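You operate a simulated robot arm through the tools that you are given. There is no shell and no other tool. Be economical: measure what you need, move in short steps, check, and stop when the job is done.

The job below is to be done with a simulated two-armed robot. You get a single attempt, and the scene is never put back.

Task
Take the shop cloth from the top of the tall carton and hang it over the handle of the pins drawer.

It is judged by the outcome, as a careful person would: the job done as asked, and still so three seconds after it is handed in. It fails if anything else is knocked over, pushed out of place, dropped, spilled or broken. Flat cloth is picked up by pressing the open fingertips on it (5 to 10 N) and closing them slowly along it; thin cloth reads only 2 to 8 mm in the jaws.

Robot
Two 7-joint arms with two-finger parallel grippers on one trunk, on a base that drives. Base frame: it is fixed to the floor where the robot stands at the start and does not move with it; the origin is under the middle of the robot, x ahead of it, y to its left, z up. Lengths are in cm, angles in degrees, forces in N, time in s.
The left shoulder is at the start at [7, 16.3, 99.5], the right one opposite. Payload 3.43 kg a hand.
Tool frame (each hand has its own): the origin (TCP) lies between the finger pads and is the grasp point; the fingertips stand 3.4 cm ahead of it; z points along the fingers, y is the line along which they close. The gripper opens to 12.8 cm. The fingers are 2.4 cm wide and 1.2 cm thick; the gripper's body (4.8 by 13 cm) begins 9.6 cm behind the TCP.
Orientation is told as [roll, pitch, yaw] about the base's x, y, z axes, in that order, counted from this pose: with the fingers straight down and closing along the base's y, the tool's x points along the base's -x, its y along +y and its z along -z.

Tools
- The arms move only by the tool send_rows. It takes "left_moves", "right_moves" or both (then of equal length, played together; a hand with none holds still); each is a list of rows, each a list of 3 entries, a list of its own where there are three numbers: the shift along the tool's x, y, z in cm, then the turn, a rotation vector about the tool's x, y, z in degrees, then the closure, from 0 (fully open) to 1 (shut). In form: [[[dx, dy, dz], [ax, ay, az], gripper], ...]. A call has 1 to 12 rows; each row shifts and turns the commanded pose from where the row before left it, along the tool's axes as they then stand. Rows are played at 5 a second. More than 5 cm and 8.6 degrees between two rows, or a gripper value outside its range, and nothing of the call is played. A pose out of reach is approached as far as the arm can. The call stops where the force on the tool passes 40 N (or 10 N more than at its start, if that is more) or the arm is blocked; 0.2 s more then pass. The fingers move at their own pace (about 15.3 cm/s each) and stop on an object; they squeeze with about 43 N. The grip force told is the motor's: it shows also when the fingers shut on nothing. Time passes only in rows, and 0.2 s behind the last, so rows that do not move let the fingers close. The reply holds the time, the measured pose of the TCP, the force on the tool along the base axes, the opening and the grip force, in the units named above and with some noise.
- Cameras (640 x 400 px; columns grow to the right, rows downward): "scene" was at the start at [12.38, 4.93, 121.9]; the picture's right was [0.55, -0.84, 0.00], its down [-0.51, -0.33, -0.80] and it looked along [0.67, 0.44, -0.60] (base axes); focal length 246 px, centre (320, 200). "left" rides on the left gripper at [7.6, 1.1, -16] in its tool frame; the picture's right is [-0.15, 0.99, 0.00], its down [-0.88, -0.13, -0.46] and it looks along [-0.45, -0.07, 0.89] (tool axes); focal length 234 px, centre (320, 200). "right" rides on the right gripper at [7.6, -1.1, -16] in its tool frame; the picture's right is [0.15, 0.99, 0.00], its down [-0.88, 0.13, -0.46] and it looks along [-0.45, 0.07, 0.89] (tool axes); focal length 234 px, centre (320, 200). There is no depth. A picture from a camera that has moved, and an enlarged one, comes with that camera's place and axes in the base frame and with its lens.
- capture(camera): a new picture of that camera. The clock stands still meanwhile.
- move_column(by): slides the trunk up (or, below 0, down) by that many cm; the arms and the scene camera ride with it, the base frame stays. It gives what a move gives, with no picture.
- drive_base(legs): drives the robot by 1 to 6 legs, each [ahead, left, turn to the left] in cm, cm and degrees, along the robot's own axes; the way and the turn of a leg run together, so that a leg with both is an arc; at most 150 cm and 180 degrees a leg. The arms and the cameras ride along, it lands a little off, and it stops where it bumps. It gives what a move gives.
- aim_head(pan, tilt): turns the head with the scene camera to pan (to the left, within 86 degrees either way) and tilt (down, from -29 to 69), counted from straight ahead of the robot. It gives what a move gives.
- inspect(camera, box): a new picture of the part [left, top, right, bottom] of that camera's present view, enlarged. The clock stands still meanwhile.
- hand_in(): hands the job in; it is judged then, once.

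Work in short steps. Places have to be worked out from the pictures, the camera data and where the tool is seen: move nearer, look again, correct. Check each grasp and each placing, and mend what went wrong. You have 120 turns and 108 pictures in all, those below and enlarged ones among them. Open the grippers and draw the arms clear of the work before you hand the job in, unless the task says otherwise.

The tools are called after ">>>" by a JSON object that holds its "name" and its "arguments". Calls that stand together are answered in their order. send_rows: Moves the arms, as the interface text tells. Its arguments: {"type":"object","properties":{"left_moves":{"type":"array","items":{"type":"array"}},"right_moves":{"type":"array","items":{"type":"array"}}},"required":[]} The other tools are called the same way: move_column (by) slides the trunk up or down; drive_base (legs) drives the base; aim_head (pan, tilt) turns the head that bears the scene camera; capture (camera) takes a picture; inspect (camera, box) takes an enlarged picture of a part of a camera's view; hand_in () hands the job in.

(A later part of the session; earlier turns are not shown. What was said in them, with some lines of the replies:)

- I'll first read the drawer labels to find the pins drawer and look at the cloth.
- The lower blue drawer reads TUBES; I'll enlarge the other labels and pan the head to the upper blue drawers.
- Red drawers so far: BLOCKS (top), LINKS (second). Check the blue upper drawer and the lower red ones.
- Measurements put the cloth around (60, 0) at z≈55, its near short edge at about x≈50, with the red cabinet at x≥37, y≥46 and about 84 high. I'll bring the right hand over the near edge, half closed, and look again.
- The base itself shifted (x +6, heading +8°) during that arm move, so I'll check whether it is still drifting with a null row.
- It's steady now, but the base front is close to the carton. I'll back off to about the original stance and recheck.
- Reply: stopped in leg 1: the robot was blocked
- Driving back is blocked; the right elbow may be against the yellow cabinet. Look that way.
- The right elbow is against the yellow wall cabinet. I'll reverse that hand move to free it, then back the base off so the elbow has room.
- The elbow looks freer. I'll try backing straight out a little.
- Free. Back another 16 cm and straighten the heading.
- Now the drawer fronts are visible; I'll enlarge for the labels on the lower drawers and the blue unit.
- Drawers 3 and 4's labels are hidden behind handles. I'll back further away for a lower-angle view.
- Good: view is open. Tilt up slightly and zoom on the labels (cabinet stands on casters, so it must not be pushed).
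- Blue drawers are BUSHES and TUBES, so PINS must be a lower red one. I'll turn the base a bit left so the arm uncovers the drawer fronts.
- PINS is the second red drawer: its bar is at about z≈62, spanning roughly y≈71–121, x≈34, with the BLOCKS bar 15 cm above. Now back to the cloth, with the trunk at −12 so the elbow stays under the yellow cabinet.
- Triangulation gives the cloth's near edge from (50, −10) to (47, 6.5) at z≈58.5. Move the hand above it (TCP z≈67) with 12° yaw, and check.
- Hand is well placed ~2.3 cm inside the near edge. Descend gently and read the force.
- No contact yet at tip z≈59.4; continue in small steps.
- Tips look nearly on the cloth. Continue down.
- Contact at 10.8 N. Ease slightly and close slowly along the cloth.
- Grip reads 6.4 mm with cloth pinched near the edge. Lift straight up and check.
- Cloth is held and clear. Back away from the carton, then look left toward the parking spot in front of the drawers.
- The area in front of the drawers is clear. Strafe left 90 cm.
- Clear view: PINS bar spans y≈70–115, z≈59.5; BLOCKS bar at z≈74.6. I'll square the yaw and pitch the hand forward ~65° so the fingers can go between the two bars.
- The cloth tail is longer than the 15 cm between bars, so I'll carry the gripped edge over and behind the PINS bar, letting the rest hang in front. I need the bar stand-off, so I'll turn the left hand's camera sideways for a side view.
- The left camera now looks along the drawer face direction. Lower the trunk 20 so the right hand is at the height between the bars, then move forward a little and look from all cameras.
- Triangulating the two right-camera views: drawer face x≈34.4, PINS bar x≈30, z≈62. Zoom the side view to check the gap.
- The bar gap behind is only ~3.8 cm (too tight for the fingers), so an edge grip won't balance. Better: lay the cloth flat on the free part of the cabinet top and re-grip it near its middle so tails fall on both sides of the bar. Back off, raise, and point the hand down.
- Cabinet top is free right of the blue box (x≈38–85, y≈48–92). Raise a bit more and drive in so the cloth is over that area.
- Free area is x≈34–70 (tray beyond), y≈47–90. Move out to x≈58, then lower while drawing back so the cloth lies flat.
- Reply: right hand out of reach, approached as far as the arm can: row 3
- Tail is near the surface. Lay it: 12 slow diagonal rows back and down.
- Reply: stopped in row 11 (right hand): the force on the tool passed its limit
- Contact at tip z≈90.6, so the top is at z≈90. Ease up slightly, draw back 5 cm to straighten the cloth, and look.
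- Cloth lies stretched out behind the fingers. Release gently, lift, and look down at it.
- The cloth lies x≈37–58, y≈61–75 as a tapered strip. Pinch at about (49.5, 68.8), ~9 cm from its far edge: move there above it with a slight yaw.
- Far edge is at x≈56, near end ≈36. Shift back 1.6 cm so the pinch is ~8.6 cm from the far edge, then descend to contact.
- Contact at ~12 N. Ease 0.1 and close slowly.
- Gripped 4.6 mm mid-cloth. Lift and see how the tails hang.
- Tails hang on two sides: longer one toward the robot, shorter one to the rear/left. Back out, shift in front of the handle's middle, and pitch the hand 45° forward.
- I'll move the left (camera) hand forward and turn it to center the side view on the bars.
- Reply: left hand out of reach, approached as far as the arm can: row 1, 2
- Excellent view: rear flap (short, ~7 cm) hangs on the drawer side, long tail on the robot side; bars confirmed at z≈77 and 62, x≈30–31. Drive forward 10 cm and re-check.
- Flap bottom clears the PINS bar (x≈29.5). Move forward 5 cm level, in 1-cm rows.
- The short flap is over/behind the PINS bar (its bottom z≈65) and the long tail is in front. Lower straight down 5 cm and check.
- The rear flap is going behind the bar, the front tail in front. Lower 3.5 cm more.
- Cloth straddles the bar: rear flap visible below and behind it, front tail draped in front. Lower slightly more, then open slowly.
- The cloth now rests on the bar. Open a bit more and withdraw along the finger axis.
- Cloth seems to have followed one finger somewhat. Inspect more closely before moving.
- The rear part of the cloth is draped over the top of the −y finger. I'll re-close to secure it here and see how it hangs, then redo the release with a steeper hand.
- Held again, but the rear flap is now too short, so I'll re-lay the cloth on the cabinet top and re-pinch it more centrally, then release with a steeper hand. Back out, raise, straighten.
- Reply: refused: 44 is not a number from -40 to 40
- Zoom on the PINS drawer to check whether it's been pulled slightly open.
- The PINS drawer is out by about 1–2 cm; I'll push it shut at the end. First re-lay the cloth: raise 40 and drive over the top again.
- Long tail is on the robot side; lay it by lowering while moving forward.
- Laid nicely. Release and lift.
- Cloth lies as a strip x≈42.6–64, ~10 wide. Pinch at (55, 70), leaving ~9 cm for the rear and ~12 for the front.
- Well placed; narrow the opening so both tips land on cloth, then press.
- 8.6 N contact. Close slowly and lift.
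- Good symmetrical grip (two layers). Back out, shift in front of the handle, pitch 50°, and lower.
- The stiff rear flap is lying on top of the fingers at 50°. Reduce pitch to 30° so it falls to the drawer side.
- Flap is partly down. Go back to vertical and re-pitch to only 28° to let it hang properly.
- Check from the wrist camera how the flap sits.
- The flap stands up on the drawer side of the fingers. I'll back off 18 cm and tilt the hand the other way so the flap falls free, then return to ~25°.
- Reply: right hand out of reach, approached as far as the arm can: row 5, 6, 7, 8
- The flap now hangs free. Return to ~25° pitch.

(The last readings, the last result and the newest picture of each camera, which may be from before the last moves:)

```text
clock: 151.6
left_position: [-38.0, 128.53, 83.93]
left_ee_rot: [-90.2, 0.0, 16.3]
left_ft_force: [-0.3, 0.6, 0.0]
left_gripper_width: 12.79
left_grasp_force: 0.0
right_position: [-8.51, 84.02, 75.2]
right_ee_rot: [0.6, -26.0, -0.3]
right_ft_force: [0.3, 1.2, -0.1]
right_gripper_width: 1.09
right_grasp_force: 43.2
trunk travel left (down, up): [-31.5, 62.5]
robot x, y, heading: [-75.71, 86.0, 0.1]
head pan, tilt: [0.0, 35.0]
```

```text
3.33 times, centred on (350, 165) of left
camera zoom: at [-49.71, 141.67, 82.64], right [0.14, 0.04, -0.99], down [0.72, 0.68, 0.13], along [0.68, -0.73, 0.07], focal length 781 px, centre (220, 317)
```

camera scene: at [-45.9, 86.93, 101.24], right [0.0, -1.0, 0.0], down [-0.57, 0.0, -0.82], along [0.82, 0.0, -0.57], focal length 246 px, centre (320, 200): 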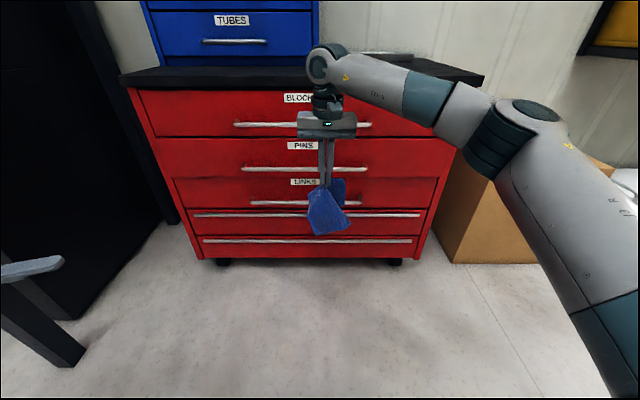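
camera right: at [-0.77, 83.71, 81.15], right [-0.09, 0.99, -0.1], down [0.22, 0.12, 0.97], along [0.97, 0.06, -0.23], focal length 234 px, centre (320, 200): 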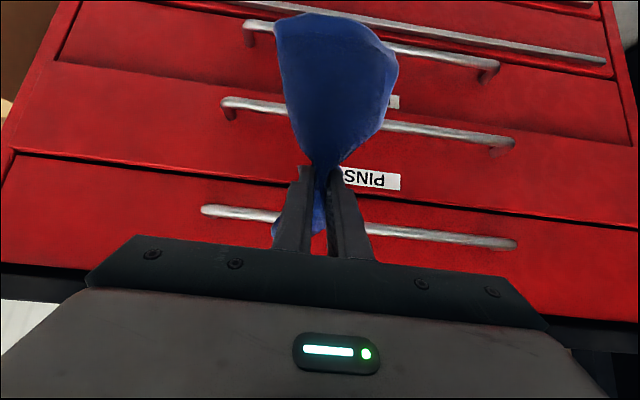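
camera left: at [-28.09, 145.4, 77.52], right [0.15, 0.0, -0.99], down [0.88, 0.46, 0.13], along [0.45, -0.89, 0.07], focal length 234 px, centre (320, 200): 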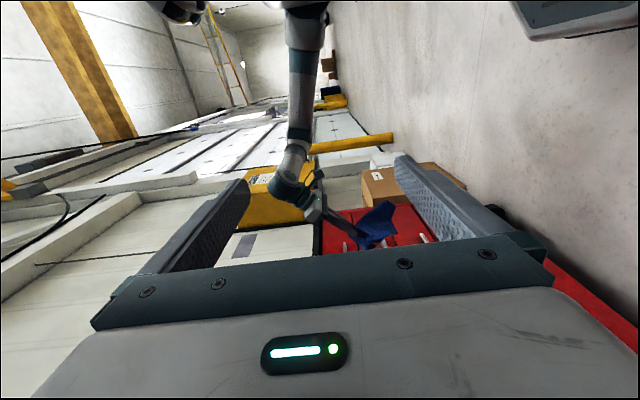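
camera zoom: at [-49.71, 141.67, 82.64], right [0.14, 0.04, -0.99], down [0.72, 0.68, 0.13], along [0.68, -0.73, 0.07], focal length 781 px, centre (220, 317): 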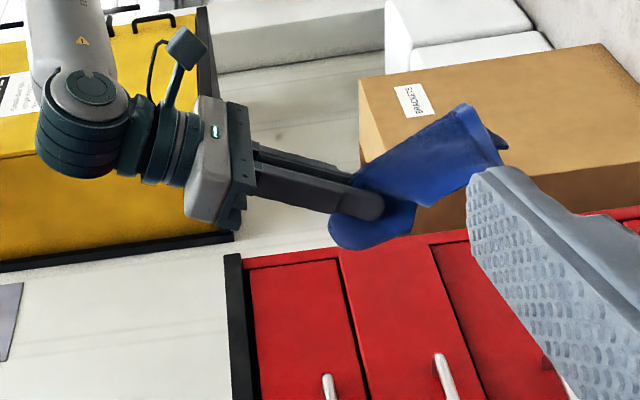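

Flap sticks forward and slightly down; that's usable. I'll pass it between the bars at tip z≈69.5, set the pinch over the bar and release, then tuck if needed.

>>> {"name": "move_column", "arguments": {"by": -2.6}}

>>> {"name": "drive_base", "arguments": {"legs": [[31, 1, 0]]}}

>>> {"name": "inspect", "arguments": {"camera": "left", "box": [270, 105, 430, 225]}}

```text
clock: 152.3
left_position: [-38.02, 128.55, 81.21]
left_ee_rot: [-90.2, 0.1, 16.4]
left_ft_force: [-0.8, 0.2, 0.0]
left_gripper_width: 12.8
left_grasp_force: 0.1
right_position: [-8.57, 83.85, 72.51]
right_ee_rot: [0.7, -25.9, -0.5]
right_ft_force: [-0.2, 0.0, 0.5]
right_gripper_width: 1.06
right_grasp_force: 43.0
trunk travel left (down, up): [-28.9, 65.1]
robot x, y, heading: [-75.75, 85.5, 0.4]
head pan, tilt: [0.0, 35.0]
```

```text
clock: 154.4
left_position: [-6.35, 129.19, 81.13]
left_ee_rot: [-90.2, 0.1, 15.7]
left_ft_force: [0.9, 0.1, 0.0]
left_gripper_width: 12.79
left_grasp_force: 0.0
right_position: [22.61, 84.27, 72.4]
right_ee_rot: [0.6, -25.9, -0.8]
right_ft_force: [-0.1, 0.1, -1.1]
right_gripper_width: 1.05
right_grasp_force: 42.9
trunk travel left (down, up): [-28.9, 65.1]
robot x, y, heading: [-45.03, 86.61, -0.1]
head pan, tilt: [0.0, 35.0]
```

```text
3.33 times, centred on (350, 165) of left
camera zoom: at [-18.05, 142.44, 80.02], right [0.14, 0.04, -0.99], down [0.72, 0.68, 0.13], along [0.68, -0.73, 0.07], focal length 781 px, centre (220, 317)
```

zoom: 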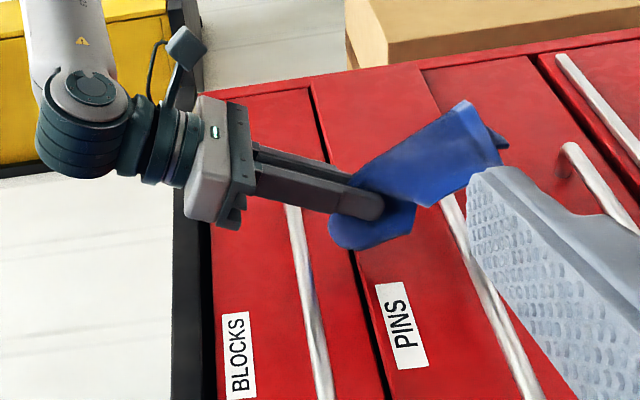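

Clearances look right. Advance 5.5 cm level.

>>> {"name": "send_rows", "arguments": {"right_moves": [[[-0.9, 0, 0.44], [0, 0, 0], 1], [[-0.9, 0, 0.44], [0, 0, 0], 1], [[-0.9, 0, 0.44], [0, 0, 0], 1], [[-0.9, 0, 0.44], [0, 0, 0], 1], [[-0.9, 0, 0.44], [0, 0, 0], 1], [[-0.45, 0, 0.22], [0, 0, 0], 1], [[0, 0, 0], [0, 0, 0], 1]]}}

>>> {"name": "inspect", "arguments": {"camera": "left", "box": [300, 125, 420, 215]}}

```text
clock: 156.1
left_position: [-6.54, 129.44, 81.24]
left_ee_rot: [-90.2, 0.1, 15.7]
left_ft_force: [0.0, 0.2, -0.7]
left_gripper_width: 12.83
left_grasp_force: 0.1
right_position: [28.14, 84.5, 72.54]
right_ee_rot: [0.5, -25.9, -0.9]
right_ft_force: [-1.7, 0.4, -1.1]
right_gripper_width: 1.07
right_grasp_force: 43.4
trunk travel left (down, up): [-28.9, 65.1]
robot x, y, heading: [-45.16, 86.76, -0.1]
head pan, tilt: [0.0, 35.0]
```

```text
4.44 times, centred on (360, 170) of left
camera zoom: at [-18.1, 142.44, 80.04], right [0.14, 0.04, -0.99], down [0.72, 0.68, 0.13], along [0.68, -0.73, 0.07], focal length 1041 px, centre (142, 333)
```

zoom: 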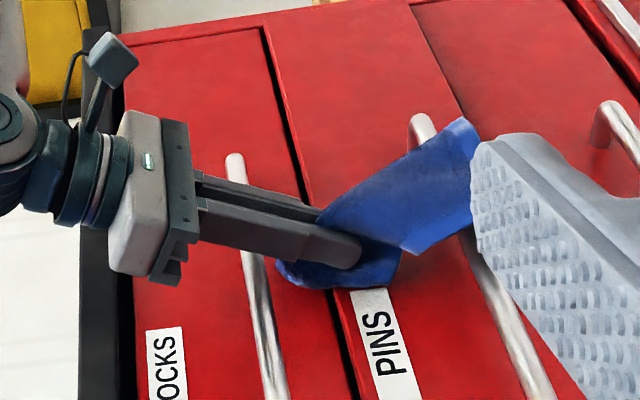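

Lower 4.8 cm to bring the pinch just above the bar.

>>> {"name": "send_rows", "arguments": {"right_moves": [[[0.44, 0, 0.9], [0, 0, 0], 1], [[0.44, 0, 0.9], [0, 0, 0], 1], [[0.44, 0, 0.9], [0, 0, 0], 1], [[0.44, 0, 0.9], [0, 0, 0], 1], [[0.35, 0, 0.72], [0, 0, 0], 1], [[0, 0, 0], [0, 0, 0], 1]]}}

>>> {"name": "inspect", "arguments": {"camera": "left", "box": [300, 125, 420, 215]}}

>>> {"name": "inspect", "arguments": {"camera": "right", "box": [200, 60, 440, 250]}}

```text
clock: 157.4
left_position: [-6.36, 129.3, 81.33]
left_ee_rot: [-90.1, 0.2, 15.7]
left_ft_force: [-0.7, -0.1, 0.7]
left_gripper_width: 12.81
left_grasp_force: 0.1
right_position: [27.97, 84.49, 67.86]
right_ee_rot: [0.6, -26.0, -0.8]
right_ft_force: [-0.7, -0.1, 0.4]
right_gripper_width: 1.08
right_grasp_force: 42.9
trunk travel left (down, up): [-28.9, 65.1]
robot x, y, heading: [-45.09, 86.91, -0.2]
head pan, tilt: [0.0, 35.0]
```

```text
4.44 times, centred on (360, 170) of left
camera zoom: at [-18.09, 142.44, 80.04], right [0.14, 0.04, -0.99], down [0.72, 0.68, 0.13], along [0.68, -0.73, 0.07], focal length 1041 px, centre (142, 333)
```

zoom: 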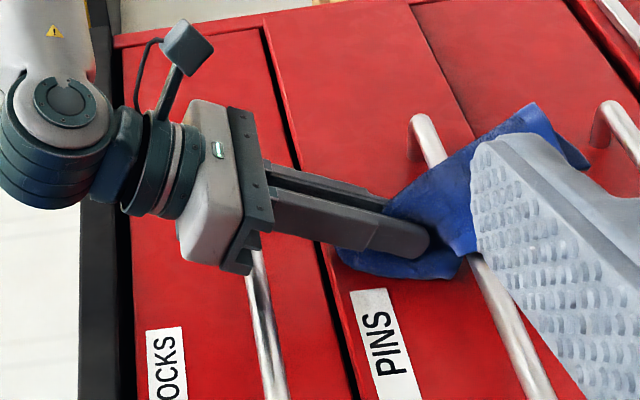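

```text
2.11 times, centred on (320, 155) of right
camera zoom: at [14.22, 83.26, 78.96], right [-0.12, 0.99, -0.06], down [0.59, 0.12, 0.8], along [0.8, 0.06, -0.6], focal length 493 px, centre (320, 295)
```

zoom: 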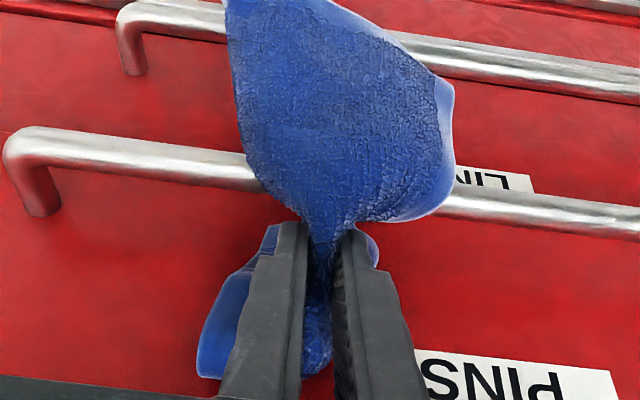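

The flap stands up between fingers and drawer. I'll push the pinch slightly behind the bar and down to bar level, so the flap is trapped in the gap and will drop behind when released.

>>> {"name": "send_rows", "arguments": {"right_moves": [[[-0.63, 0, 0.31], [0, 0, 0], 1], [[-0.54, 0, 0.26], [0, 0, 0], 1], [[0.35, 0, 0.72], [0, 0, 0], 1], [[0.35, 0, 0.72], [0, 0, 0], 1], [[0.26, 0, 0.54], [0, 0, 0], 1], [[0.22, 0, 0.45], [0, 0, 0], 1], [[0, 0, 0], [0, 0, 0], 1]]}}

>>> {"name": "inspect", "arguments": {"camera": "right", "box": [200, 60, 440, 250]}}

```text
clock: 158.8
left_position: [-6.63, 129.15, 81.38]
left_ee_rot: [-90.3, -0.1, 15.7]
left_ft_force: [-0.3, 0.1, 0.2]
left_gripper_width: 12.78
left_grasp_force: 0.1
right_position: [29.56, 84.45, 66.26]
right_ee_rot: [1.0, -27.0, -1.0]
right_ft_force: [-6.1, -2.1, 17.5]
right_gripper_width: 1.09
right_grasp_force: 43.0
trunk travel left (down, up): [-28.9, 65.1]
robot x, y, heading: [-45.3, 86.78, -0.2]
head pan, tilt: [0.0, 35.0]
stopped in row 6 (right hand): the force on the tool passed its limit (the readings are from after the stop); the commanded pose is now the measured one
```

```text
2.11 times, centred on (320, 155) of right
camera zoom: at [15.61, 83.21, 77.28], right [-0.12, 0.99, -0.05], down [0.58, 0.11, 0.81], along [0.81, 0.07, -0.59], focal length 493 px, centre (320, 295)
```

zoom: 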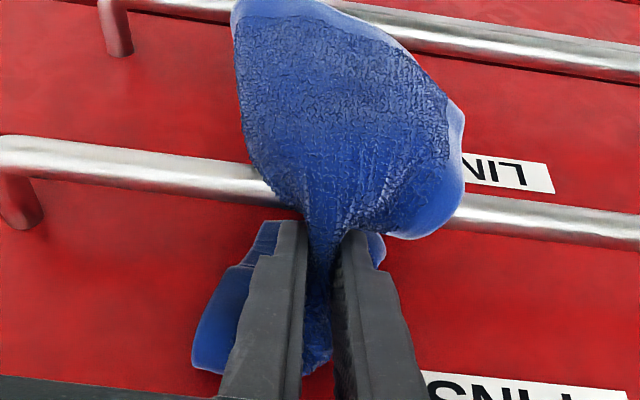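

Tip touched the bar. Raise 0.8, go 0.9 further in, then ease down.

>>> {"name": "send_rows", "arguments": {"right_moves": [[[-0.35, 0, -0.72], [0, 1, 0], 1], [[-0.4, 0, 0.2], [0, 0, 0], 1], [[-0.4, 0, 0.2], [0, 0, 0], 1], [[0.22, 0, 0.45], [0, 0, 0], 1], [[0.22, 0, 0.45], [0, 0, 0], 1], [[0, 0, 0], [0, 0, 0], 1]]}}

```text
clock: 159.6
left_position: [-6.6, 129.06, 81.39]
left_ee_rot: [-90.2, -0.2, 15.7]
left_ft_force: [-1.0, -0.2, -0.7]
left_gripper_width: 12.8
left_grasp_force: 0.1
right_position: [30.06, 84.68, 66.78]
right_ee_rot: [0.8, -25.5, -0.8]
right_ft_force: [-22.5, -3.3, 11.3]
right_gripper_width: 1.04
right_grasp_force: 43.0
trunk travel left (down, up): [-28.9, 65.1]
robot x, y, heading: [-45.19, 86.37, -0.1]
head pan, tilt: [0.0, 35.0]
stopped in row 4 (right hand): the force on the tool passed its limit (the readings are from after the stop); the commanded pose is now the measured one
```

The gap is as tight as estimated; the pinch now sits just behind the bar at its top. Relieve pressure and open a little to see how it settles.

>>> {"name": "send_rows", "arguments": {"right_moves": [[[0.5, 0, -0.25], [0, 0, 0], 1], [[0, 0, 0], [0, 0, 0], 0.9], [[0, 0, 0], [0, 0, 0], 0.8], [[0, 0, 0], [0, 0, 0], 0.72], [[0, 0, 0], [0, 0, 0], 0.72], [[0, 0, 0], [0, 0, 0], 0.72]]}}

>>> {"name": "inspect", "arguments": {"camera": "right", "box": [200, 60, 440, 250]}}

```text
clock: 161.0
left_position: [-6.58, 129.36, 81.28]
left_ee_rot: [-90.2, 0.0, 15.8]
left_ft_force: [0.7, -1.2, 0.7]
left_gripper_width: 12.78
left_grasp_force: 0.1
right_position: [29.79, 84.52, 66.65]
right_ee_rot: [0.8, -25.5, -0.9]
right_ft_force: [0.7, 0.8, 12.5]
right_gripper_width: 3.63
right_grasp_force: 0.1
trunk travel left (down, up): [-28.9, 65.1]
robot x, y, heading: [-44.71, 86.62, -0.3]
head pan, tilt: [0.0, 35.0]
```

```text
2.11 times, centred on (320, 155) of right
camera zoom: at [16.1, 83.28, 77.95], right [-0.12, 0.99, -0.05], down [0.6, 0.11, 0.79], along [0.79, 0.07, -0.61], focal length 493 px, centre (320, 295)
```

zoom: 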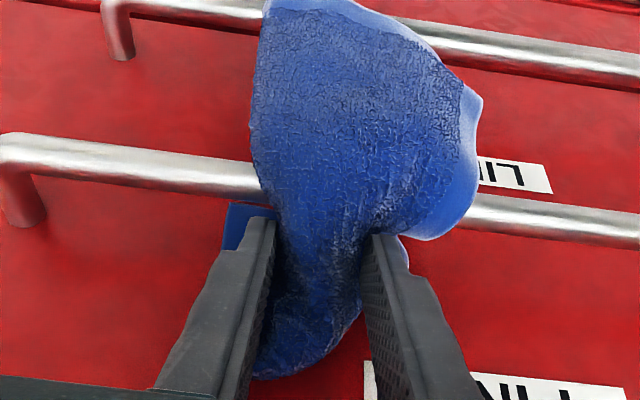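

Cloth lies over the bar with the flap leaning up against the drawer face. Withdraw a few cm along the finger axis and look.

>>> {"name": "send_rows", "arguments": {"right_moves": [[[0, 0, -0.5], [0, 0, 0], 0.72], [[0, 0, -0.7], [0, 0, 0], 0.72], [[0, 0, -1], [0, 0, 0], 0.72], [[0, 0, -1.3], [0, 0, 0], 0.72], [[0, 0, -1.5], [0, 0, 0], 0.72], [[0, 0, 0], [0, 0, 0], 0.72]]}}

>>> {"name": "inspect", "arguments": {"camera": "right", "box": [200, 40, 440, 250]}}

```text
clock: 162.4
left_position: [-6.5, 129.31, 81.32]
left_ee_rot: [-90.2, 0.0, 15.7]
left_ft_force: [0.6, -0.1, -0.7]
left_gripper_width: 12.8
left_grasp_force: 0.1
right_position: [27.63, 84.71, 70.92]
right_ee_rot: [0.8, -25.3, -0.9]
right_ft_force: [0.5, 0.2, 0.3]
right_gripper_width: 3.55
right_grasp_force: 0.1
trunk travel left (down, up): [-28.9, 65.1]
robot x, y, heading: [-44.85, 86.88, -0.3]
head pan, tilt: [0.0, 35.0]
```

```text
1.90 times, centred on (320, 145) of right
camera zoom: at [13.99, 83.44, 82.25], right [-0.12, 0.99, -0.05], down [0.6, 0.11, 0.79], along [0.79, 0.07, -0.61], focal length 446 px, centre (320, 305)
```

zoom: 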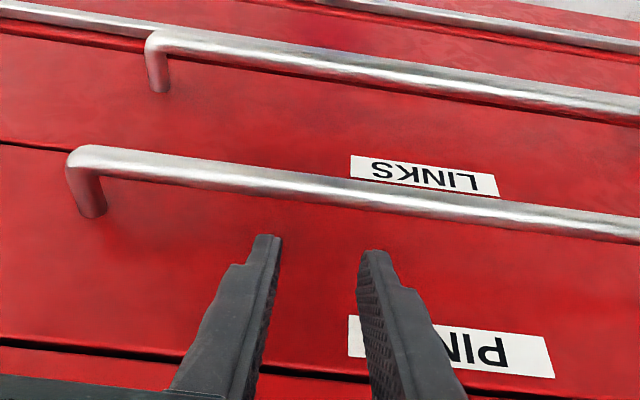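

The cloth slid off (low friction), presumably onto the floor below. Back away and look for it.

>>> {"name": "drive_base", "arguments": {"legs": [[-30, 0, 0]]}}

>>> {"name": "aim_head", "arguments": {"pan": 0, "tilt": 45}}

>>> {"name": "capture", "arguments": {"camera": "scene"}}

```text
clock: 164.5
left_position: [-36.29, 129.3, 81.33]
left_ee_rot: [-90.2, 0.0, 15.5]
left_ft_force: [0.2, 0.3, -0.1]
left_gripper_width: 12.8
left_grasp_force: 0.0
right_position: [-2.24, 84.58, 71.01]
right_ee_rot: [0.8, -25.3, -1.1]
right_ft_force: [-0.3, 0.1, 0.2]
right_gripper_width: 3.6
right_grasp_force: 0.0
trunk travel left (down, up): [-28.9, 65.1]
robot x, y, heading: [-74.95, 87.02, -0.5]
head pan, tilt: [0.0, 35.0]
```

```text
clock: 165.2
left_position: [-36.07, 129.36, 81.2]
left_ee_rot: [-90.2, 0.1, 15.4]
left_ft_force: [0.0, -0.5, -0.8]
left_gripper_width: 12.8
left_grasp_force: 0.0
right_position: [-2.26, 84.59, 71.01]
right_ee_rot: [0.8, -25.3, -1.0]
right_ft_force: [-0.4, -0.3, 0.0]
right_gripper_width: 3.57
right_grasp_force: 0.0
trunk travel left (down, up): [-28.9, 65.1]
robot x, y, heading: [-74.64, 86.79, -0.5]
head pan, tilt: [0.0, 45.0]
```

```text
8 pictures are left
camera scene: at [-61.58, 86.82, 102.16], right [-0.01, -1.0, 0.0], down [-0.71, 0.01, -0.71], along [0.71, -0.01, -0.71], focal length 246 px, centre (320, 200)
```

scene: 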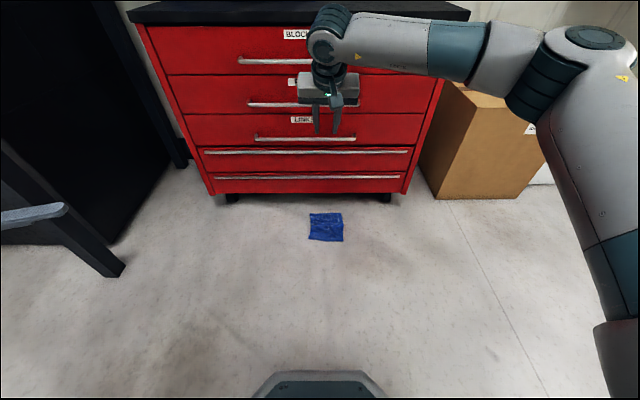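

The cloth lies flat and square on the floor at x≈12–30, y≈74–91. I'll straighten the hand, lower the trunk, and position above (21.5, 82.6).

>>> {"name": "send_rows", "arguments": {"right_moves": [[[0, 0, 0], [0, 8.4, 0], 0.42], [[0, 0, 0], [0, 8.4, 0], 0.42], [[0, 0, 0], [0, 8.4, 0], 0.42], [[0, 0, 0], [0, 0, 0], 0.42]]}}

>>> {"name": "move_column", "arguments": {"by": -28}}

>>> {"name": "drive_base", "arguments": {"legs": [[23.5, -2, 0.5]]}}

```text
clock: 166.2
left_position: [-36.29, 129.25, 81.24]
left_ee_rot: [-90.2, 0.1, 15.5]
left_ft_force: [-0.7, -0.2, -0.4]
left_gripper_width: 12.81
left_grasp_force: 0.1
right_position: [-2.18, 84.67, 70.96]
right_ee_rot: [0.8, 0.0, -0.7]
right_ft_force: [-0.6, -0.5, 0.2]
right_gripper_width: 7.41
right_grasp_force: 0.0
trunk travel left (down, up): [-28.9, 65.1]
robot x, y, heading: [-74.7, 86.99, -0.4]
head pan, tilt: [0.0, 45.0]
```

```text
clock: 169.0
left_position: [-36.15, 129.26, 53.3]
left_ee_rot: [-90.3, 0.1, 15.5]
left_ft_force: [0.3, 0.4, 0.0]
left_gripper_width: 12.8
left_grasp_force: 0.0
right_position: [-2.2, 84.61, 43.0]
right_ee_rot: [0.8, -0.3, -0.7]
right_ft_force: [0.8, 0.0, 0.1]
right_gripper_width: 7.41
right_grasp_force: 0.2
trunk travel left (down, up): [-0.9, 93.1]
robot x, y, heading: [-74.9, 86.78, -0.1]
head pan, tilt: [0.0, 45.0]
```

```text
clock: 170.8
left_position: [-12.99, 127.94, 53.31]
left_ee_rot: [-90.2, 0.0, 16.3]
left_ft_force: [-0.4, 0.9, 0.4]
left_gripper_width: 12.8
left_grasp_force: 0.1
right_position: [21.52, 83.62, 43.0]
right_ee_rot: [0.7, -0.1, 0.0]
right_ft_force: [-1.0, -0.7, 0.2]
right_gripper_width: 7.41
right_grasp_force: 0.0
trunk travel left (down, up): [-0.9, 93.1]
robot x, y, heading: [-50.75, 84.96, 0.2]
head pan, tilt: [0.0, 45.0]
```

Descend to about z≈9 with a 1 cm shift right, then check with the wrist camera.

>>> {"name": "send_rows", "arguments": {"right_moves": [[[0, -1, 4], [0, 0, 0], 0.42], [[0, 0, 4.5], [0, 0, 0], 0.42], [[0, 0, 4.5], [0, 0, 0], 0.42], [[0, 0, 4.5], [0, 0, 0], 0.42], [[0, 0, 4.5], [0, 0, 0], 0.42], [[0, 0, 4.5], [0, 0, 0], 0.42], [[0, 0, 4], [0, 0, 0], 0.42], [[0, 0, 3], [0, 0, 0], 0.42], [[0, 0, 0], [0, 0, 0], 0.42]]}}

>>> {"name": "capture", "arguments": {"camera": "right"}}

```text
clock: 172.8
left_position: [-12.93, 127.88, 53.2]
left_ee_rot: [-90.2, 0.1, 16.4]
left_ft_force: [0.7, -1.1, -0.1]
left_gripper_width: 12.82
left_grasp_force: 0.0
right_position: [21.69, 82.85, 9.32]
right_ee_rot: [0.6, -0.2, 0.1]
right_ft_force: [0.4, -0.2, 0.8]
right_gripper_width: 7.41
right_grasp_force: 0.1
trunk travel left (down, up): [-0.9, 93.1]
robot x, y, heading: [-50.96, 85.08, 0.5]
head pan, tilt: [0.0, 45.0]
```

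```text
7 pictures are left
camera right: at [14.19, 81.43, 25.29], right [-0.15, 0.99, 0.01], down [0.88, 0.12, 0.46], along [0.45, 0.08, -0.89], focal length 234 px, centre (320, 200)
```

right: 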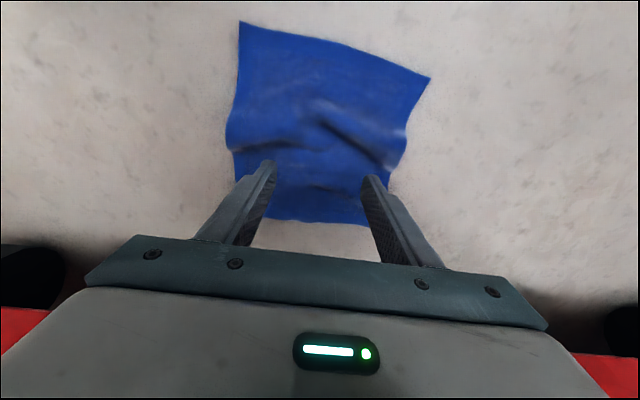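

Cloth center is ≈(20.9, 83). Shift slightly, open to 9 cm, and descend to contact.

>>> {"name": "send_rows", "arguments": {"right_moves": [[[0.4, 0.1, 2], [0, 0, 0], 0.3], [[0, 0, 1.5], [0, 0, 0], 0.3], [[0, 0, 0.8], [0, 0, 0], 0.3], [[0, 0, 0.4], [0, 0, 0], 0.3], [[0, 0, 0.3], [0, 0, 0], 0.3], [[0, 0, 0], [0, 0, 0], 0.3]]}}

```text
clock: 174.2
left_position: [-13.01, 127.9, 53.41]
left_ee_rot: [-90.3, 0.2, 16.3]
left_ft_force: [-1.4, 0.3, 0.3]
left_gripper_width: 12.78
left_grasp_force: 0.0
right_position: [21.03, 83.12, 4.37]
right_ee_rot: [0.7, 0.0, 0.1]
right_ft_force: [0.4, -0.1, 0.1]
right_gripper_width: 8.95
right_grasp_force: 0.0
trunk travel left (down, up): [-0.9, 93.1]
robot x, y, heading: [-51.21, 85.06, 0.3]
head pan, tilt: [0.0, 45.0]
```

>>> {"name": "send_rows", "arguments": {"right_moves": [[[0, 0, 0.3], [0, 0, 0], 0.3], [[0, 0, 0.3], [0, 0, 0], 0.3], [[0, 0, 0.2], [0, 0, 0], 0.3], [[0, 0, 0], [0, 0, 0], 0.3]]}}

```text
clock: 175.2
left_position: [-13.1, 127.81, 53.4]
left_ee_rot: [-90.2, 0.0, 16.3]
left_ft_force: [0.4, 0.1, 1.0]
left_gripper_width: 12.78
left_grasp_force: 0.1
right_position: [21.35, 83.15, 3.81]
right_ee_rot: [0.8, -0.3, 0.0]
right_ft_force: [-4.3, -2.0, 8.3]
right_gripper_width: 9.01
right_grasp_force: 0.5
trunk travel left (down, up): [-0.9, 93.1]
robot x, y, heading: [-50.92, 84.78, 0.1]
head pan, tilt: [0.0, 45.0]
```

8 N contact. Close slowly, then lift.

>>> {"name": "send_rows", "arguments": {"right_moves": [[[0, 0, 0], [0, 0, 0], 0.36], [[0, 0, 0], [0, 0, 0], 0.43], [[0, 0, 0], [0, 0, 0], 0.5], [[0, 0, 0], [0, 0, 0], 0.57], [[0, 0, 0], [0, 0, 0], 0.64], [[0, 0, 0], [0, 0, 0], 0.71], [[0, 0, 0], [0, 0, 0], 0.78], [[0, 0, 0], [0, 0, 0], 0.85], [[0, 0, 0], [0, 0, 0], 0.92], [[0, 0, 0], [0, 0, 0], 1], [[0, 0, 0], [0, 0, 0], 1], [[0, 0, 0], [0, 0, 0], 1]]}}

>>> {"name": "send_rows", "arguments": {"right_moves": [[[0, 0, -1.5], [0, 0, 0], 1], [[0, 0, -3], [0, 0, 0], 1], [[0, 0, -4.5], [0, 0, 0], 1], [[0, 0, -4.5], [0, 0, 0], 1], [[0, 0, -4.5], [0, 0, 0], 1], [[0, 0, -4.5], [0, 0, 0], 1], [[0, 0, -4.5], [0, 0, 0], 1], [[0, 0, -4.5], [0, 0, 0], 1], [[0, 0, -4.5], [0, 0, 0], 1], [[0, 0, -4], [0, 0, 0], 1], [[0, 0, 0], [0, 0, 0], 1]]}}

```text
clock: 177.8
left_position: [-13.08, 127.88, 53.21]
left_ee_rot: [-90.2, 0.0, 16.3]
left_ft_force: [0.1, 0.1, 0.1]
left_gripper_width: 12.8
left_grasp_force: 0.0
right_position: [21.32, 83.22, 3.78]
right_ee_rot: [0.7, -0.2, 0.0]
right_ft_force: [-0.9, 0.0, 9.6]
right_gripper_width: 0.53
right_grasp_force: 39.7
trunk travel left (down, up): [-0.9, 93.1]
robot x, y, heading: [-51.25, 84.93, 0.4]
head pan, tilt: [0.0, 45.0]
```

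```text
clock: 180.2
left_position: [-13.07, 127.74, 53.26]
left_ee_rot: [-90.2, 0.1, 16.4]
left_ft_force: [-0.1, -0.2, 0.8]
left_gripper_width: 12.79
left_grasp_force: 0.1
right_position: [20.94, 82.78, 43.38]
right_ee_rot: [0.7, -0.1, -0.1]
right_ft_force: [-0.9, -0.2, 0.5]
right_gripper_width: 0.53
right_grasp_force: 39.6
trunk travel left (down, up): [-0.9, 93.1]
robot x, y, heading: [-50.92, 84.59, 0.2]
head pan, tilt: [0.0, 45.0]
```

Gripped (5 mm). Back off 8, raise, pitch 45°, and check the hang from the side.

>>> {"name": "drive_base", "arguments": {"legs": [[-8, 0, 0]]}}

>>> {"name": "move_column", "arguments": {"by": 31.5}}

>>> {"name": "send_rows", "arguments": {"right_moves": [[[0, 0, 0], [0, -7.5, 0], 1], [[0, 0, 0], [0, -7.5, 0], 1], [[0, 0, 0], [0, -7.5, 0], 1], [[0, 0, 0], [0, -7.5, 0], 1], [[0, 0, 0], [0, -7.5, 0], 1], [[0, 0, 0], [0, -5, 0], 1], [[0, 0, 0], [0, 0, 0], 1]]}}

>>> {"name": "inspect", "arguments": {"camera": "left", "box": [270, 115, 430, 235]}}

```text
clock: 181.3
left_position: [-21.03, 127.85, 53.32]
left_ee_rot: [-90.3, 0.2, 16.3]
left_ft_force: [0.3, 0.1, -0.7]
left_gripper_width: 12.8
left_grasp_force: 0.1
right_position: [12.98, 82.89, 43.28]
right_ee_rot: [0.7, -0.1, 0.1]
right_ft_force: [0.0, 0.0, 0.2]
right_gripper_width: 0.52
right_grasp_force: 39.8
trunk travel left (down, up): [-0.9, 93.1]
robot x, y, heading: [-59.24, 84.64, 0.3]
head pan, tilt: [0.0, 45.0]
```

```text
clock: 184.4
left_position: [-20.92, 127.85, 84.73]
left_ee_rot: [-90.2, 0.0, 16.4]
left_ft_force: [0.3, -0.2, 0.0]
left_gripper_width: 12.8
left_grasp_force: 0.0
right_position: [13.07, 82.8, 74.73]
right_ee_rot: [0.7, -0.1, 0.1]
right_ft_force: [0.3, 0.4, -0.3]
right_gripper_width: 0.52
right_grasp_force: 39.2
trunk travel left (down, up): [-32.4, 61.6]
robot x, y, heading: [-59.0, 84.56, 0.5]
head pan, tilt: [0.0, 45.0]
```

```text
clock: 186.0
left_position: [-20.95, 127.86, 84.65]
left_ee_rot: [-90.1, 0.1, 16.2]
left_ft_force: [0.1, -0.5, -1.4]
left_gripper_width: 12.78
left_grasp_force: 0.1
right_position: [13.02, 82.62, 74.66]
right_ee_rot: [0.9, -42.8, -0.7]
right_ft_force: [0.6, 0.3, 0.8]
right_gripper_width: 0.51
right_grasp_force: 39.6
trunk travel left (down, up): [-32.4, 61.6]
robot x, y, heading: [-59.3, 84.93, 0.3]
head pan, tilt: [0.0, 45.0]
```

```text
3.33 times, centred on (350, 175) of left
camera zoom: at [-32.78, 140.85, 83.54], right [0.14, 0.04, -0.99], down [0.72, 0.69, 0.13], along [0.68, -0.73, 0.07], focal length 781 px, centre (220, 283)
```

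zoom: 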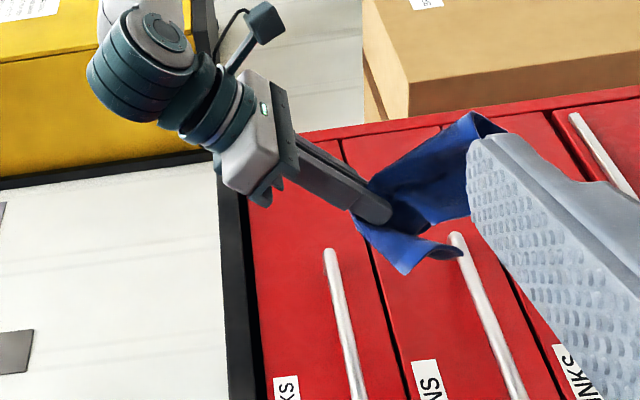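

Rear flap hangs nicely on the drawer side (bottom ≈65). Lower 0.7, drive in 11 cm, then 4.5 cm more by arm so the pinch passes just over the bar.

>>> {"name": "move_column", "arguments": {"by": -0.7}}

>>> {"name": "drive_base", "arguments": {"legs": [[11, 0, 0]]}}

```text
clock: 186.5
left_position: [-21.04, 127.85, 84.05]
left_ee_rot: [-90.2, 0.1, 16.3]
left_ft_force: [0.7, -0.1, 0.0]
left_gripper_width: 12.8
left_grasp_force: 0.0
right_position: [13.0, 82.8, 74.01]
right_ee_rot: [1.0, -42.6, -0.6]
right_ft_force: [0.0, 0.2, -0.9]
right_gripper_width: 0.51
right_grasp_force: 39.3
trunk travel left (down, up): [-31.7, 62.3]
robot x, y, heading: [-59.26, 84.72, 0.3]
head pan, tilt: [0.0, 45.0]
```

```text
clock: 187.7
left_position: [-10.09, 127.73, 84.08]
left_ee_rot: [-90.3, 0.1, 16.3]
left_ft_force: [1.2, -0.1, 0.1]
left_gripper_width: 12.81
left_grasp_force: 0.0
right_position: [23.94, 82.82, 73.94]
right_ee_rot: [1.1, -42.6, -0.7]
right_ft_force: [-0.4, -0.6, -1.0]
right_gripper_width: 0.51
right_grasp_force: 39.6
trunk travel left (down, up): [-31.7, 62.3]
robot x, y, heading: [-47.93, 84.76, 0.2]
head pan, tilt: [0.0, 45.0]
```

Move in 4.4 cm and then lower 6.5 cm, as in the first (successful) drape geometry; then check.

>>> {"name": "send_rows", "arguments": {"right_moves": [[[-0.65, 0, 0.6], [0, 0, 0], 1], [[-0.65, 0, 0.6], [0, 0, 0], 1], [[-0.65, 0, 0.6], [0, 0, 0], 1], [[-0.65, 0, 0.6], [0, 0, 0], 1], [[-0.65, 0, 0.6], [0, 0, 0], 1], [[0.68, 0, 0.73], [0, 0, 0], 1], [[0.68, 0, 0.73], [0, 0, 0], 1], [[0.68, 0, 0.73], [0, 0, 0], 1], [[0.68, 0, 0.73], [0, 0, 0], 1], [[0.68, 0, 0.73], [0, 0, 0], 1], [[0.68, 0, 0.73], [0, 0, 0], 1], [[0, 0, 0], [0, 0, 0], 1]]}}

>>> {"name": "inspect", "arguments": {"camera": "right", "box": [180, 20, 480, 260]}}

```text
clock: 190.3
left_position: [-10.08, 127.96, 83.98]
left_ee_rot: [-90.2, 0.1, 16.3]
left_ft_force: [0.5, 0.4, 0.1]
left_gripper_width: 12.79
left_grasp_force: 0.2
right_position: [28.37, 82.81, 68.12]
right_ee_rot: [1.0, -42.5, -0.7]
right_ft_force: [0.4, -0.7, -0.3]
right_gripper_width: 0.54
right_grasp_force: 39.1
trunk travel left (down, up): [-31.7, 62.3]
robot x, y, heading: [-48.4, 85.05, 0.4]
head pan, tilt: [0.0, 45.0]
```

```text
1.67 times, centred on (330, 140) of right
camera zoom: at [11.95, 81.51, 74.79], right [-0.11, 0.99, -0.09], down [0.34, 0.12, 0.93], along [0.93, 0.07, -0.35], focal length 390 px, centre (303, 300)
```

zoom: 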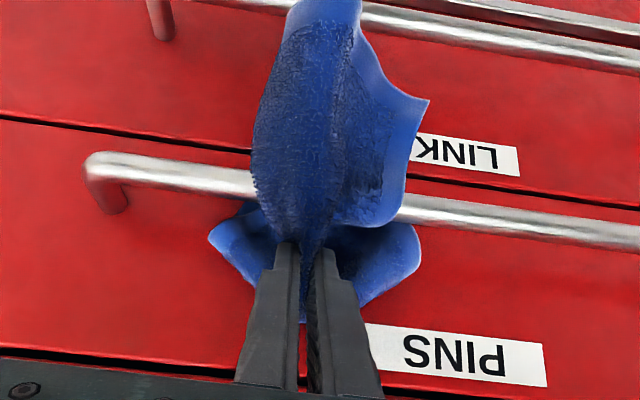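

Both rear lobes are going behind the bar and the drawer is closed. Lower 1.5 more, rotate steeper (to ~25°) about the tip, then check before release.

>>> {"name": "send_rows", "arguments": {"right_moves": [[[0.54, 0, 0.58], [0, 0, 0], 1], [[0.47, 0, 0.51], [0, 0, 0], 1], [[-0.51, 0, 0.07], [0, 8.5, 0], 1], [[-0.52, 0, 0], [0, 8.5, 0], 1], [[0, 0, 0], [0, 0, 0], 1]]}}

>>> {"name": "inspect", "arguments": {"camera": "right", "box": [180, 20, 480, 260]}}

```text
clock: 191.5
left_position: [-10.02, 127.8, 84.15]
left_ee_rot: [-90.2, -0.1, 16.3]
left_ft_force: [-0.1, -0.4, -0.5]
left_gripper_width: 12.79
left_grasp_force: 0.0
right_position: [29.03, 82.9, 67.17]
right_ee_rot: [0.8, -25.6, -0.2]
right_ft_force: [1.6, -1.0, 7.8]
right_gripper_width: 0.48
right_grasp_force: 39.8
trunk travel left (down, up): [-31.7, 62.3]
robot x, y, heading: [-48.05, 85.01, -0.0]
head pan, tilt: [0.0, 45.0]
```

```text
1.67 times, centred on (330, 140) of right
camera zoom: at [15.45, 81.49, 78.39], right [-0.13, 0.99, -0.05], down [0.6, 0.12, 0.79], along [0.79, 0.08, -0.61], focal length 390 px, centre (303, 300)
```

zoom: 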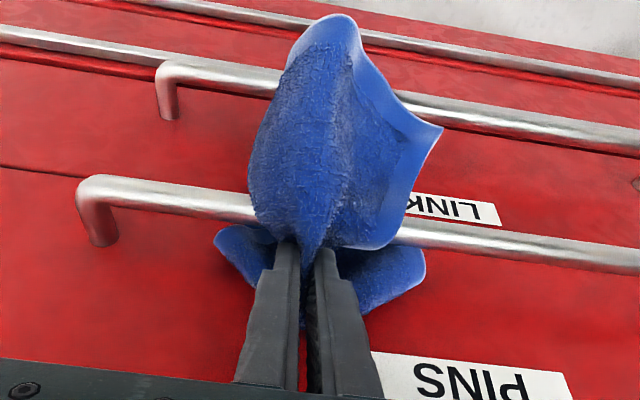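

Check from the side whether the rear flap is truly below the bar in the gap.

>>> {"name": "inspect", "arguments": {"camera": "left", "box": [320, 125, 420, 200]}}

```text
5.33 times, centred on (370, 162) of left
camera zoom: at [-21.89, 140.91, 82.85], right [0.14, 0.04, -0.99], down [0.72, 0.68, 0.13], along [0.68, -0.73, 0.07], focal length 1249 px, centre (53, 400)
```

zoom: 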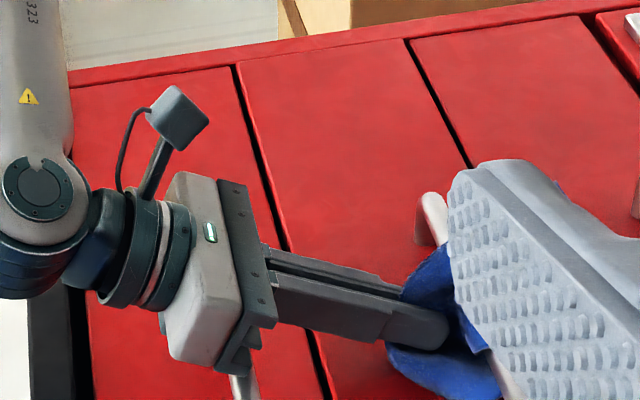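

The flap's edges disappear behind the bar and taper downward, so it hangs in the gap; halves are near balanced. Relieve contact, center slightly, open gently, and withdraw along the finger axis.

>>> {"name": "send_rows", "arguments": {"right_moves": [[[0.25, 0, -0.5], [0, 0, 0], 1], [[0, 0, 0], [0, 0, 0], 0.95], [[0, 0, 0], [0, 0, 0], 0.9], [[0, 0, 0], [0, 0, 0], 0.85], [[0, 0, 0], [0, 0, 0], 0.8], [[0, 0, 0], [0, 0, 0], 0.76], [[0, 0, 0], [0, 0, 0], 0.76], [[0, 0, 0], [0, 0, 0], 0.76]]}}

>>> {"name": "inspect", "arguments": {"camera": "right", "box": [180, 20, 480, 260]}}

```text
clock: 193.3
left_position: [-10.16, 127.88, 84.14]
left_ee_rot: [-90.2, 0.1, 16.3]
left_ft_force: [0.6, -0.3, 0.0]
left_gripper_width: 12.79
left_grasp_force: 0.0
right_position: [28.73, 82.78, 67.37]
right_ee_rot: [0.8, -25.5, -0.2]
right_ft_force: [-0.6, 0.0, 0.9]
right_gripper_width: 3.07
right_grasp_force: 0.0
trunk travel left (down, up): [-31.7, 62.3]
robot x, y, heading: [-47.86, 84.58, 0.4]
head pan, tilt: [0.0, 45.0]
```

```text
1.67 times, centred on (330, 140) of right
camera zoom: at [15.04, 81.43, 78.71], right [-0.13, 0.99, -0.05], down [0.6, 0.12, 0.79], along [0.79, 0.07, -0.61], focal length 390 px, centre (303, 300)
```

zoom: 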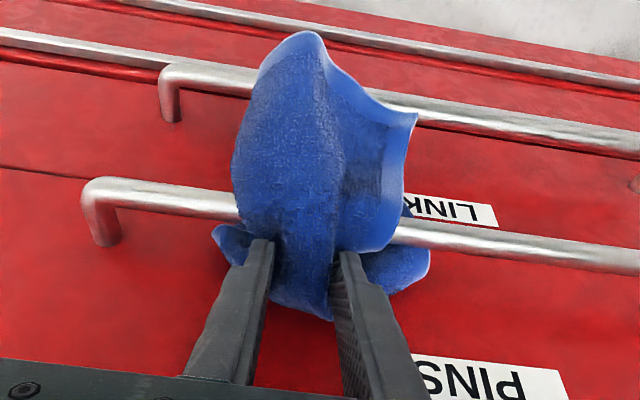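

Rear flap is visible under the bar behind it. Withdraw slowly along the axis.

>>> {"name": "send_rows", "arguments": {"right_moves": [[[0, 0, -0.3], [0, 0, 0], 0.76], [[0, 0, -0.4], [0, 0, 0], 0.76], [[0, 0, -0.5], [0, 0, 0], 0.76], [[0, 0, -0.6], [0, 0, 0], 0.76], [[0, 0, -0.7], [0, 0, 0], 0.76], [[0, 0, -0.8], [0, 0, 0], 0.76], [[0, 0, -0.8], [0, 0, 0], 0.76], [[0, 0, 0], [0, 0, 0], 0.76]]}}

>>> {"name": "inspect", "arguments": {"camera": "right", "box": [180, 20, 480, 260]}}

```text
clock: 195.1
left_position: [-9.97, 127.85, 84.06]
left_ee_rot: [-90.2, 0.0, 16.3]
left_ft_force: [-0.3, -0.3, 0.3]
left_gripper_width: 12.8
left_grasp_force: 0.0
right_position: [26.94, 82.83, 71.2]
right_ee_rot: [0.8, -25.6, -0.3]
right_ft_force: [0.6, 0.1, 0.8]
right_gripper_width: 3.06
right_grasp_force: 0.1
trunk travel left (down, up): [-31.7, 62.3]
robot x, y, heading: [-48.31, 84.79, 0.2]
head pan, tilt: [0.0, 45.0]
```

```text
1.67 times, centred on (330, 140) of right
camera zoom: at [13.21, 81.46, 82.55], right [-0.13, 0.99, -0.05], down [0.6, 0.12, 0.79], along [0.79, 0.07, -0.61], focal length 390 px, centre (303, 300)
```

zoom: 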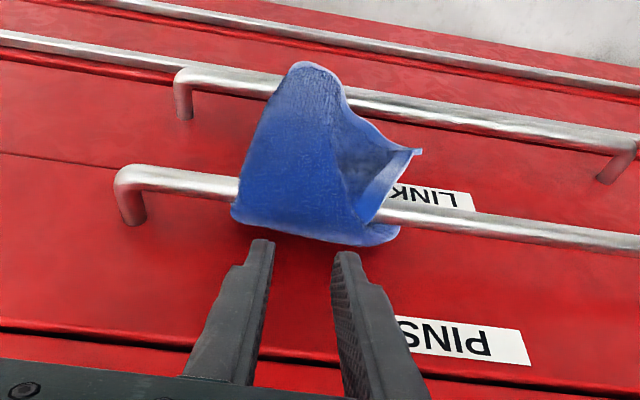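

The cloth is draped over the PINS handle and clear of the fingers. Back the robot away and open the gripper.

>>> {"name": "drive_base", "arguments": {"legs": [[-35, 0, 0]]}}

>>> {"name": "send_rows", "arguments": {"right_moves": [[[0, 0, 0], [0, 0, 0], 0.3], [[0, 0, 0], [0, 0, 0], 0], [[0, 0, -3], [0, 0, 0], 0], [[0, 0, -3], [0, 0, 0], 0], [[0, 0, 0], [0, 0, 0], 0]]}}

>>> {"name": "aim_head", "arguments": {"pan": 0, "tilt": 30}}

>>> {"name": "capture", "arguments": {"camera": "right"}}

```text
clock: 197.4
left_position: [-45.33, 127.67, 84.12]
left_ee_rot: [-90.3, 0.1, 16.2]
left_ft_force: [0.8, 0.6, 0.5]
left_gripper_width: 12.8
left_grasp_force: 0.0
right_position: [-8.47, 82.65, 71.39]
right_ee_rot: [0.8, -25.6, -0.4]
right_ft_force: [1.1, -0.1, 0.7]
right_gripper_width: 3.06
right_grasp_force: 0.1
trunk travel left (down, up): [-31.7, 62.3]
robot x, y, heading: [-83.42, 84.89, 0.4]
head pan, tilt: [0.0, 45.0]
```

```text
clock: 198.6
left_position: [-45.36, 127.53, 84.15]
left_ee_rot: [-90.2, 0.1, 16.3]
left_ft_force: [1.2, 0.7, 0.7]
left_gripper_width: 12.8
left_grasp_force: 0.2
right_position: [-11.02, 82.63, 77.0]
right_ee_rot: [0.8, -25.6, -0.4]
right_ft_force: [-0.5, -0.1, -0.3]
right_gripper_width: 12.79
right_grasp_force: 0.1
trunk travel left (down, up): [-31.7, 62.3]
robot x, y, heading: [-83.8, 84.53, 0.0]
head pan, tilt: [0.0, 45.0]
```

```text
clock: 199.4
left_position: [-45.27, 127.69, 84.08]
left_ee_rot: [-90.2, 0.1, 16.2]
left_ft_force: [0.3, -0.6, 0.0]
left_gripper_width: 12.8
left_grasp_force: 0.0
right_position: [-10.89, 82.76, 76.87]
right_ee_rot: [0.9, -25.5, -0.4]
right_ft_force: [-0.1, -0.4, -1.1]
right_gripper_width: 12.81
right_grasp_force: 0.0
trunk travel left (down, up): [-31.7, 62.3]
robot x, y, heading: [-83.36, 84.51, 0.0]
head pan, tilt: [0.0, 30.0]
```

```text
0 pictures are left
camera right: at [-24.63, 81.34, 88.11], right [-0.13, 0.99, -0.05], down [0.6, 0.12, 0.79], along [0.79, 0.07, -0.61], focal length 234 px, centre (320, 200)
```

right: 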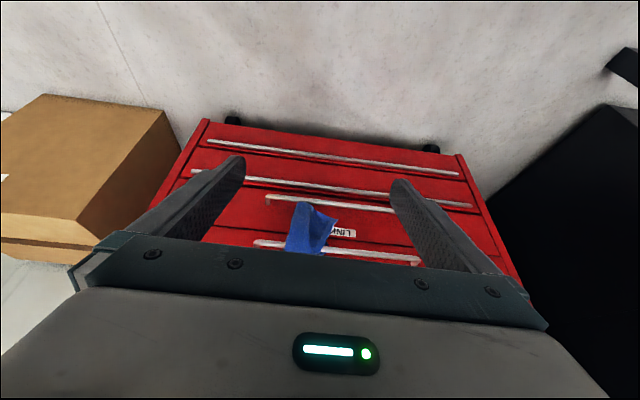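

The cloth still hangs over the PINS handle 4 s after release, the drawers are shut, and both arms are clear with open grippers. Handing in.

>>> {"name": "hand_in", "arguments": {}}

```text
The job is handed in.
```

The shop cloth is hanging over the handle of the pins drawer, and the job is handed in. It was still in place about four seconds after release, with the drawers looking shut, the grippers open and both arms drawn clear.

It took three tries, and some things happened on the way that could count against it:
- **Cloth dropped:** on the second try it slid off the handle onto the floor, so I picked it up and hung it again.
- **Drawer pulled:** the pins drawer came out 1–2 cm on the first try. It was pushed back during the second and looked shut afterwards.
- **Cabinet bumped:** early on, the right elbow pressed against the yellow wall cabinet. The robot shifted about 6 cm, and the cabinet did not appear to move.
- **Cabinet top:** I twice laid the cloth on the red cabinet's top to re-grip it. The first time, I pressed down briefly past the 40 N force limit.
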